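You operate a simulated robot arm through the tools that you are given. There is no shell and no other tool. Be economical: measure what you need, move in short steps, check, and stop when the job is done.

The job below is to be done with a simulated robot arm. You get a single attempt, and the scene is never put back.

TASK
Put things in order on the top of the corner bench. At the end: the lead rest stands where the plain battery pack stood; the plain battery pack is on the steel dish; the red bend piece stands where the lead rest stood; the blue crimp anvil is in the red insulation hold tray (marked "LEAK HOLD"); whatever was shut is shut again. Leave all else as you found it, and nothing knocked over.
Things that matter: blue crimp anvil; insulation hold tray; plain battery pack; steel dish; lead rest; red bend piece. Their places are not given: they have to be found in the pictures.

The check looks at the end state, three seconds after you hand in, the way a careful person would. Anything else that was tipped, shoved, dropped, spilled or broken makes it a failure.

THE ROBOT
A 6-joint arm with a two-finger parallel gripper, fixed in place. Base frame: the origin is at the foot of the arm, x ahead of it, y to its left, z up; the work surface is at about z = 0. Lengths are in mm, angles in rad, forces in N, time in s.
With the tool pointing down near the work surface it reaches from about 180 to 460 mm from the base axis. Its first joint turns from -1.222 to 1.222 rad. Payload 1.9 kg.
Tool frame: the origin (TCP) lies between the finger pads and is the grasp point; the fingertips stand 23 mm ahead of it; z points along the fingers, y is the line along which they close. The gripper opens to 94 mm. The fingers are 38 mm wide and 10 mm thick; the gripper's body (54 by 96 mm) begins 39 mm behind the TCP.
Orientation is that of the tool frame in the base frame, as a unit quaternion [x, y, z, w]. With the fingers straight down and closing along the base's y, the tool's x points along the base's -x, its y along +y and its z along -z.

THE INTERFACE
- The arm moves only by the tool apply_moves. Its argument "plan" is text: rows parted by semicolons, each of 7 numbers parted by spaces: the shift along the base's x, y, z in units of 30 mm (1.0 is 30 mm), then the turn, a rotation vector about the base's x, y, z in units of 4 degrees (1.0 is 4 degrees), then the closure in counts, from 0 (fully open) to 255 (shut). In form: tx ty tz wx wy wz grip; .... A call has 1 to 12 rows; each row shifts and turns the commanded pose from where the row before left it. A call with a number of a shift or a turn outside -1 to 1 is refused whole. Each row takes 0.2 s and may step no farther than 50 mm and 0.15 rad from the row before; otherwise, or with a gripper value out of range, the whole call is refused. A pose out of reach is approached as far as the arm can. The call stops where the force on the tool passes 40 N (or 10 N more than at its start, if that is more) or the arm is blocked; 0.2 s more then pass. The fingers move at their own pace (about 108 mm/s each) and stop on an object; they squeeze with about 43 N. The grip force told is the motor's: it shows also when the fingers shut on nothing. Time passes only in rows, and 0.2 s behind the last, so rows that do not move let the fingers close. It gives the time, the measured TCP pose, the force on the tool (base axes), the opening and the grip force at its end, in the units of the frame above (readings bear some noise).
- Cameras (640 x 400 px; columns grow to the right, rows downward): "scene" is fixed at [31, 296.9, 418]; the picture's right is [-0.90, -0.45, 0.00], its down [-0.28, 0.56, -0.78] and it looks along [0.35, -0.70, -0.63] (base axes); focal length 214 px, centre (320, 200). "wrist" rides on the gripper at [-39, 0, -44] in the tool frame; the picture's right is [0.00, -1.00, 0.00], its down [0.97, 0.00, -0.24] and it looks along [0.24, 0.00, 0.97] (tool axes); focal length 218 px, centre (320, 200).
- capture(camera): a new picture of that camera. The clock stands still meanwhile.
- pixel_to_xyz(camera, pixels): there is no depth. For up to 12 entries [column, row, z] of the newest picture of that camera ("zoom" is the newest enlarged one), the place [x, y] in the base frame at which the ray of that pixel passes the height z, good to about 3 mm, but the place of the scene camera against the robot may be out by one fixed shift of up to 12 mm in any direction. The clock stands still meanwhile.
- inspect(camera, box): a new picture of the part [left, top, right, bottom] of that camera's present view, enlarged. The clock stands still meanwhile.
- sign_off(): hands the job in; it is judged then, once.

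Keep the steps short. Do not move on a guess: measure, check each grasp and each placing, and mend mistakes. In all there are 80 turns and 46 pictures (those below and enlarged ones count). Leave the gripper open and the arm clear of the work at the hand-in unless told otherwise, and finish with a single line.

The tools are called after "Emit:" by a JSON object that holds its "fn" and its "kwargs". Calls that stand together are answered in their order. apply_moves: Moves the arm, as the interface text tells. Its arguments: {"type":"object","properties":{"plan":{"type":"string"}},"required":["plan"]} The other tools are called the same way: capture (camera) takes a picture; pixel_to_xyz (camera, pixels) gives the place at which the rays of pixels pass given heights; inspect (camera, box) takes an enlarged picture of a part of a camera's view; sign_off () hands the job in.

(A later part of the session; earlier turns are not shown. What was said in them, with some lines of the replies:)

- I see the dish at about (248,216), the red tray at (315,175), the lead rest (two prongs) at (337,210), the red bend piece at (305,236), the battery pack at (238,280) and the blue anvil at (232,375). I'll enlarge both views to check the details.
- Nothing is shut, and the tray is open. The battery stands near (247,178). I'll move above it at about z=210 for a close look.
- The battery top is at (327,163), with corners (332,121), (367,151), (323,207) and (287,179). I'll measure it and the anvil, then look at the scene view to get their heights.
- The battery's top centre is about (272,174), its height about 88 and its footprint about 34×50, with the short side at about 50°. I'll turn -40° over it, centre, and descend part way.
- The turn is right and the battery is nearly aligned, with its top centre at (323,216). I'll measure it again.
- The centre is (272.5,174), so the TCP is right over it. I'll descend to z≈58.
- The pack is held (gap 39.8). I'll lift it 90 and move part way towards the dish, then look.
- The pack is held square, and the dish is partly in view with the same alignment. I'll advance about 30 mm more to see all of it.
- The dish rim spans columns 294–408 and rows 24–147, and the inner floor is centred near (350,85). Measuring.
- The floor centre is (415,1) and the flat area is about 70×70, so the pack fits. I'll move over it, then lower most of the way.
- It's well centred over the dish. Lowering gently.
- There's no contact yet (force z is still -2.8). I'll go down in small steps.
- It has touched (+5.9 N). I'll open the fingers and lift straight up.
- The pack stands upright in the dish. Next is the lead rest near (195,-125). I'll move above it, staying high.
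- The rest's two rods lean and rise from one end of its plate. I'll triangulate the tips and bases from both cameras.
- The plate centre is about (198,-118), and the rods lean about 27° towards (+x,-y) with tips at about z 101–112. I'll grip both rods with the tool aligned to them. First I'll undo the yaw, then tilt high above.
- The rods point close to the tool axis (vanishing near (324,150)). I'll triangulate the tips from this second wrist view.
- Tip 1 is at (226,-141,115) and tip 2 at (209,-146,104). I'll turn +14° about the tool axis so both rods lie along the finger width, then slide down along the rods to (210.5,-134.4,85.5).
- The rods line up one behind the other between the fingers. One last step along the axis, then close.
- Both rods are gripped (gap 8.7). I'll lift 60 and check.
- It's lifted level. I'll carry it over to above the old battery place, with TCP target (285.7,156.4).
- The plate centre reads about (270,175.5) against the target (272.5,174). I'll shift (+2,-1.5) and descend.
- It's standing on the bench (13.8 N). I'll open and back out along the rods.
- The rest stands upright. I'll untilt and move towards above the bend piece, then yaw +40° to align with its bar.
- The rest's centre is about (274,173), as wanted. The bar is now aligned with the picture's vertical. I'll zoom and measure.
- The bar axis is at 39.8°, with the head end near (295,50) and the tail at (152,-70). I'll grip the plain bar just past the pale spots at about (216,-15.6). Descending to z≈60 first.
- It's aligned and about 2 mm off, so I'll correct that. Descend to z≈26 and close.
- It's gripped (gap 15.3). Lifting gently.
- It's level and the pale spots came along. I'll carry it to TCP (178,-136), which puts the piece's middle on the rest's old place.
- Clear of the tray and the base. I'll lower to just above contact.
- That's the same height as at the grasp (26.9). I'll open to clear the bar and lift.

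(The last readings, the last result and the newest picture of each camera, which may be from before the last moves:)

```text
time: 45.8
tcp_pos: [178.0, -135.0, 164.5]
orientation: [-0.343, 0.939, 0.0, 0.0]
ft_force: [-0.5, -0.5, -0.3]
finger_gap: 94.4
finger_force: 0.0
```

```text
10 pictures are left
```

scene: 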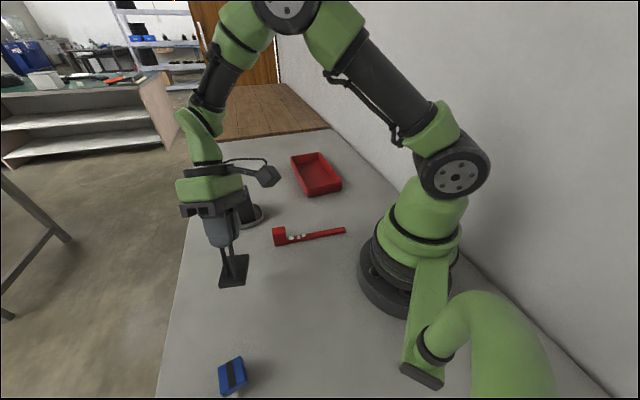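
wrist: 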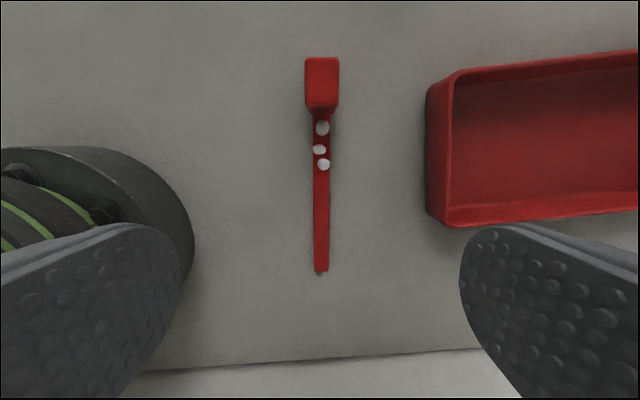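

The bend piece lies flat and everything is intact. Next is the blue anvil near (185,290). I'll travel high, around the base and above the rest.

Emit:
{"fn": "apply_moves", "kwargs": {"plan": "0.5 0.5 0.9 0 0 0 0;0.5 0.95 0.9 0 0 0 0;0.5 0.97 0.2 0 0 0 0;0.5 0.97 0 0 0 0 0;0.3 0.97 0 0 0 0 0;0 0.97 0 0 0 0 0;0 0.97 0 0 0 0 0;0 0.97 0 0 0 0 0;0 0.97 0 0 0 0 0;-0.2 0.97 0 0 0 0 0;-0.5 0.97 0 0 0 0 0;-0.5 0.97 0 0 0 0 0"}}

Emit:
{"fn": "apply_moves", "kwargs": {"plan": "-0.4 0.9 -0.3 0 0 0 0;-0.4 0.9 -0.3 0 0 0 0;0 0.6 -0.3 0 0 0 0;0 0 0 0 0 0 0"}}

Emit:
{"fn": "capture", "kwargs": {"camera": "wrist"}}

```text
time: 48.4
tcp_pos: [212.4, 198.8, 224.9]
orientation: [-0.343, 0.94, 0.0, 0.0]
ft_force: [0.4, -0.9, 0.0]
finger_gap: 94.0
finger_force: 0.0
```

```text
time: 49.4
tcp_pos: [188.1, 271.2, 197.0]
orientation: [-0.342, 0.94, 0.0, 0.0]
ft_force: [0.5, 0.0, -0.6]
finger_gap: 93.9
finger_force: 0.1
```

```text
9 pictures are left
```

wrist: 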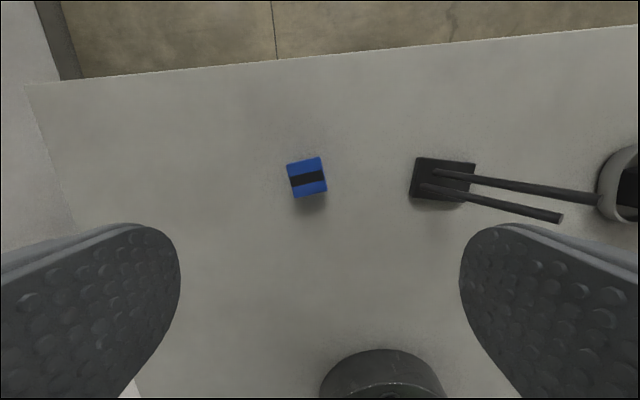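

Emit:
{"fn": "pixel_to_xyz", "kwargs": {"camera": "wrist", "pixels": [[307.5, 177.5, 20], [307.5, 177.5, 40], [287, 164, 30], [320, 157, 30], [328, 190, 30], [295, 198, 30]]}}

Emit:
{"fn": "inspect", "kwargs": {"camera": "wrist", "box": [270, 140, 350, 220]}}

```text
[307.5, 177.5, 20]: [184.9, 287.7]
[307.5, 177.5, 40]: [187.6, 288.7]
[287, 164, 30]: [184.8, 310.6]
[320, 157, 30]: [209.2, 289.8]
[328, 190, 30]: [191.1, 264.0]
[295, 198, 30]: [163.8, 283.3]
```

```text
5.00 times, centred on (310, 180) of wrist
```

zoom: 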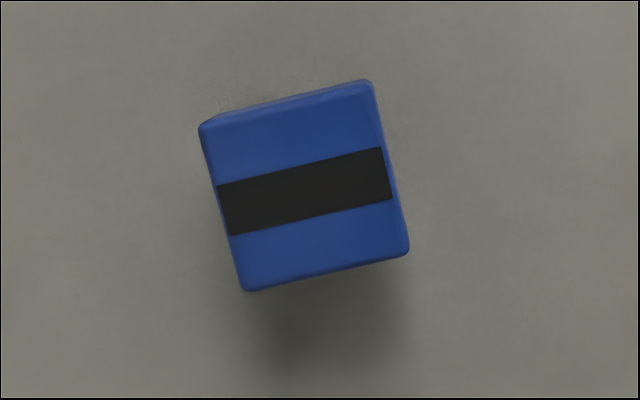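

The top centre is (187,288), the size is about 32 and the height about 34, turned +12.5° against the gripper. I'll align, centre and descend to z≈65.

Emit:
{"fn": "apply_moves", "kwargs": {"plan": "0 0.14 -0.3 0 0 0.8 0;0 0.14 -0.6 0 0 0.8 0;0 0.14 -0.8 0 0 0.8 0;0 0.14 -0.8 0 0 0.75 0;0 0 -0.8 0 0 0 40;0 0 -0.8 0 0 0 60;0 0 -0.3 0 0 0 60;0 0 0 0 0 0 60"}}

Emit:
{"fn": "capture", "kwargs": {"camera": "wrist"}}

```text
time: 51.2
tcp_pos: [187.6, 287.7, 63.9]
orientation: [-0.443, 0.897, 0.0, 0.0]
ft_force: [-0.5, 0.8, -0.3]
finger_gap: 72.0
finger_force: 0.1
```

```text
7 pictures are left
```

wrist: 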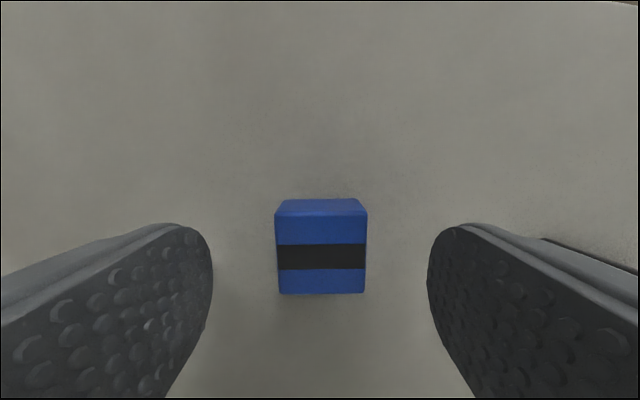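

It's centred and aligned. I'll descend to z≈26 and close.

Emit:
{"fn": "apply_moves", "kwargs": {"plan": "0 0 -0.6 0 0 0 60;0 0 -0.5 0 0 0 60;0 0 -0.14 0 0 0 60;0 0 0 0 0 0 60;0 0 0 0 0 0 200;0 0 0 0 0 0 255;0 0 0 0 0 0 255;0 0 0 0 0 0 255"}}

Emit:
{"fn": "apply_moves", "kwargs": {"plan": "0 0 0.2 0 0 0 255;0 0 0.6 0 0 0 255;0 0 0.9 0 0 0 255;0 0 0.9 0 0 0 255;0 0 0.9 0 0 0 255;0 0 0.9 0 0 0 255;0 0 0.9 0 0 0 255;0 0 0.6 0 0 0 255"}}

```text
time: 53.0
tcp_pos: [188.3, 287.1, 29.6]
orientation: [-0.443, 0.897, 0.0, 0.0]
ft_force: [0.7, -0.3, -0.1]
finger_gap: 33.4
finger_force: 43.3
```

```text
time: 54.8
tcp_pos: [188.7, 288.0, 205.0]
orientation: [-0.443, 0.896, 0.0, 0.0]
ft_force: [0.2, -0.3, -1.6]
finger_gap: 33.3
finger_force: 43.2
```

The anvil is held (gap 33.3). I'll carry it high around to the tray, aiming at (310,-235).

Emit:
{"fn": "apply_moves", "kwargs": {"plan": "0.172 -0.97 0 0 0 0 255;0.172 -0.97 0 0 0 0 255;0.172 -0.97 0 0 0 0 255;0.172 -0.97 0 0 0 0 255;0.172 -0.97 0 0 0 0 255;0.172 -0.97 0 0 0 0 255;0.172 -0.97 0 0 0 0 255;0.172 -0.97 0 0 0 0 255;0.172 -0.97 0 0 0 0 255;0.172 -0.97 0 0 0 0 255;0.172 -0.97 0 0 0 0 255;0.172 -0.97 0 0 0 0 255"}}

Emit:
{"fn": "apply_moves", "kwargs": {"plan": "0.333 -0.967 0 0 0 -0.35 255;0.333 -0.967 0 0 0 -0.35 255;0.333 -0.967 0 0 0 -0.35 255;0.333 -0.967 0 0 0 -0.35 255;0.333 -0.967 0 0 0 -0.35 255;0.333 -0.967 0 0 0 -0.35 255;0 0 0 0 0 0 255"}}

Emit:
{"fn": "capture", "kwargs": {"camera": "wrist"}}

```text
time: 57.4
tcp_pos: [251.8, -64.0, 205.3]
orientation: [-0.444, 0.896, 0.0, 0.001]
ft_force: [0.4, 0.0, -0.9]
finger_gap: 33.5
finger_force: 42.7
```

```text
time: 59.0
tcp_pos: [311.4, -237.7, 205.6]
orientation: [-0.376, 0.926, 0.001, 0.0]
ft_force: [-0.1, -0.7, -1.3]
finger_gap: 33.7
finger_force: 43.2
```

```text
6 pictures are left
```

wrist: 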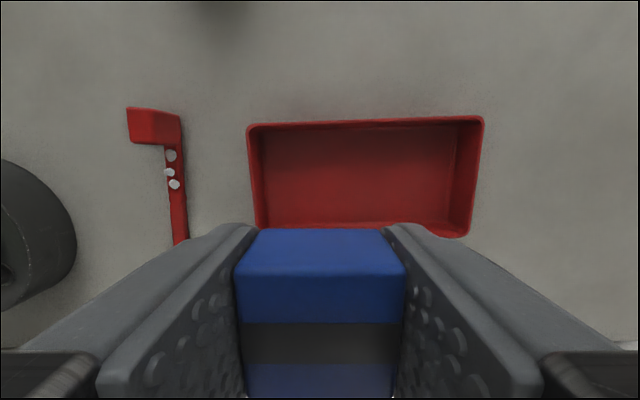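

The tray is below. Measuring its rim and floor corners.

Emit:
{"fn": "pixel_to_xyz", "kwargs": {"camera": "wrist", "pixels": [[248, 127, 35], [484, 118, 35], [468, 237, 35], [258, 227, 35], [270, 213, 3], [454, 222, 3], [457, 125, 3], [265, 130, 3], [340, 180, 3], [318, 180, 3]]}}

Emit:
{"fn": "inspect", "kwargs": {"camera": "scene", "box": [180, 100, 400, 340]}}

```text
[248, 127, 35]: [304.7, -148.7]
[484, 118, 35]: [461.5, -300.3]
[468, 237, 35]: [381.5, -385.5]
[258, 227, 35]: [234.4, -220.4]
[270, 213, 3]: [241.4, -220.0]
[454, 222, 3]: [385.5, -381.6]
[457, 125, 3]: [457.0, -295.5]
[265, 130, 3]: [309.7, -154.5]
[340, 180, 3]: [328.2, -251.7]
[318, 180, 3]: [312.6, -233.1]
```

```text
1.67 times, centred on (290, 220) of scene
```

zoom: 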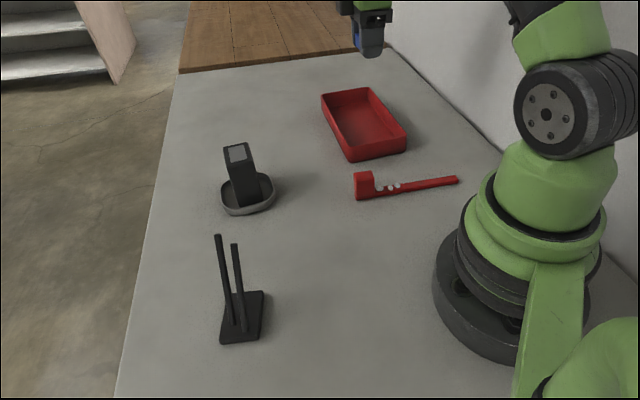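

I'll move to (322,-243), on the tray's centreline, and lower to z≈60.

Emit:
{"fn": "apply_moves", "kwargs": {"plan": "0.35 -0.18 -0.5 0 0 0 255;0 0 -0.8 0 0 0 255;0 0 -0.8 0 0 0 255;0 0 -0.8 0 0 0 255;0 0 -0.8 0 0 0 255;0 0 -0.8 0 0 0 255;0 0 -0.5 0 0 0 255;0 0 0 0 0 0 255"}}

Emit:
{"fn": "capture", "kwargs": {"camera": "scene"}}

```text
time: 60.8
tcp_pos: [321.7, -241.4, 56.0]
orientation: [-0.376, 0.927, 0.001, 0.0]
ft_force: [-0.3, 0.4, -2.0]
finger_gap: 33.4
finger_force: 42.9
```

```text
4 pictures are left
```

scene: 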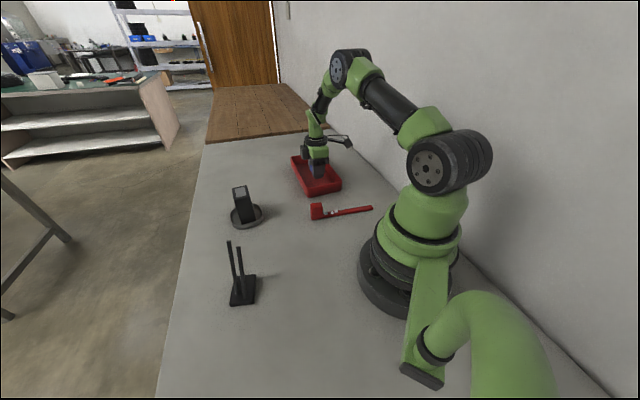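

It's inside the tray opening. Lowering gently to the floor.

Emit:
{"fn": "apply_moves", "kwargs": {"plan": "0 0 -0.4 0 0 0 255;0 0 -0.2 0 0 0 255;0 0 -0.08 0 0 0 255;0 0 0 0 0 0 255"}}

```text
time: 61.8
tcp_pos: [320.5, -240.7, 34.6]
orientation: [-0.376, 0.927, 0.0, 0.0]
ft_force: [-0.6, 0.5, -1.6]
finger_gap: 33.5
finger_force: 43.6
```

Emit:
{"fn": "apply_moves", "kwargs": {"plan": "0 0 -0.04 0 0 0 255;0 0 -0.03 0 0 0 255;0 0 0 0 0 0 255"}}

```text
time: 62.6
tcp_pos: [321.0, -242.1, 33.1]
orientation: [-0.376, 0.927, 0.0, 0.0]
ft_force: [0.0, -0.2, -1.6]
finger_gap: 33.4
finger_force: 43.1
```

Emit:
{"fn": "apply_moves", "kwargs": {"plan": "0 0 -0.04 0 0 0 255;0 0 0 0 0 0 255"}}

```text
time: 63.2
tcp_pos: [320.0, -241.9, 32.2]
orientation: [-0.376, 0.927, -0.001, 0.0]
ft_force: [-6.7, 5.8, 22.0]
finger_gap: 33.4
finger_force: 42.9
```

It has touched (22 N). I'll ease up slightly, open to about 60 mm, and lift away.

Emit:
{"fn": "apply_moves", "kwargs": {"plan": "0 0 0.03 0 0 0 255;0 0 0 0 0 0 150;0 0 0 0 0 0 80;0 0 0 0 0 0 80;0 0 0.3 0 0 0 80;0 0 0.8 0 0 0 80;0 0 0.9 0 0 0 80;0 0 0.9 0 0 0 0;0 0 0.9 0 0 0 0;0 0 0.9 0 0 0 0;0 0 0.9 0 0 0 0"}}

Emit:
{"fn": "capture", "kwargs": {"camera": "wrist"}}

Emit:
{"fn": "inspect", "kwargs": {"camera": "scene", "box": [180, 120, 400, 330]}}

```text
time: 65.6
tcp_pos: [321.0, -242.9, 199.8]
orientation: [-0.377, 0.926, -0.001, -0.001]
ft_force: [-0.1, 0.6, 0.3]
finger_gap: 93.6
finger_force: 0.2
```

```text
3 pictures are left
```

wrist: 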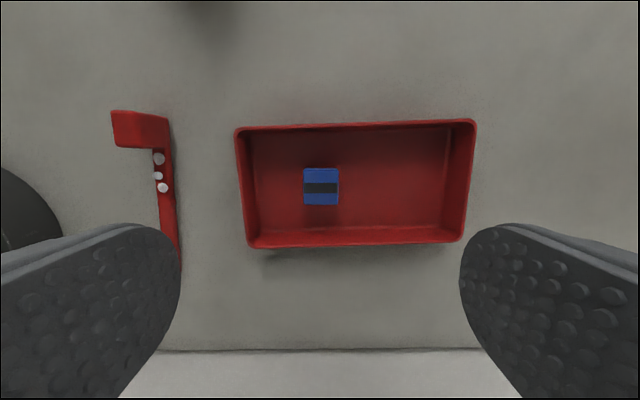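

```text
1.90 times, centred on (290, 225) of scene
```

zoom: 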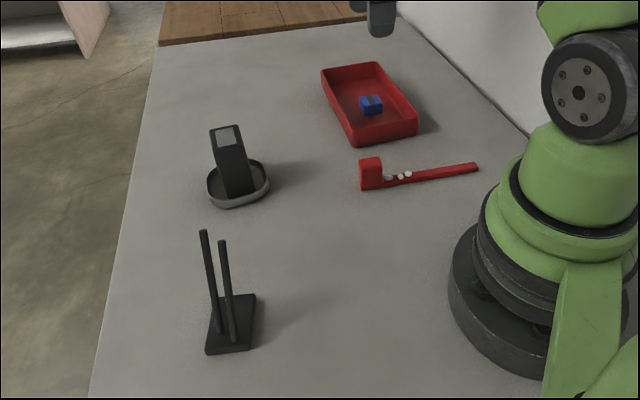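

All four things are in place, upright and undisturbed. I'll raise the arm a little more to be clear, then hand in.

Emit:
{"fn": "apply_moves", "kwargs": {"plan": "-0.3 0.5 0.9 0 0 0 0;-0.3 0.5 0.9 0 0 0 0;-0.3 0.5 0.9 0 0 0 0;0 0 0 0 0 0 0"}}

Emit:
{"fn": "sign_off", "kwargs": {}}

```text
time: 66.6
tcp_pos: [293.4, -194.8, 280.7]
orientation: [-0.377, 0.926, 0.0, 0.0]
ft_force: [0.5, -0.7, 0.3]
finger_gap: 94.2
finger_force: 0.3
```

```text
The job is handed in.
```

Job handed in: the battery pack is on the steel dish, the lead rest is on the pack's old spot, the red bend piece is on the rest's old spot (its middle about 18 mm off, my choice of reference point), the blue anvil is in the red tray (I never saw its "LEAK HOLD" mark, but it is the only red tray), nothing was found shut, and nothing was knocked over.
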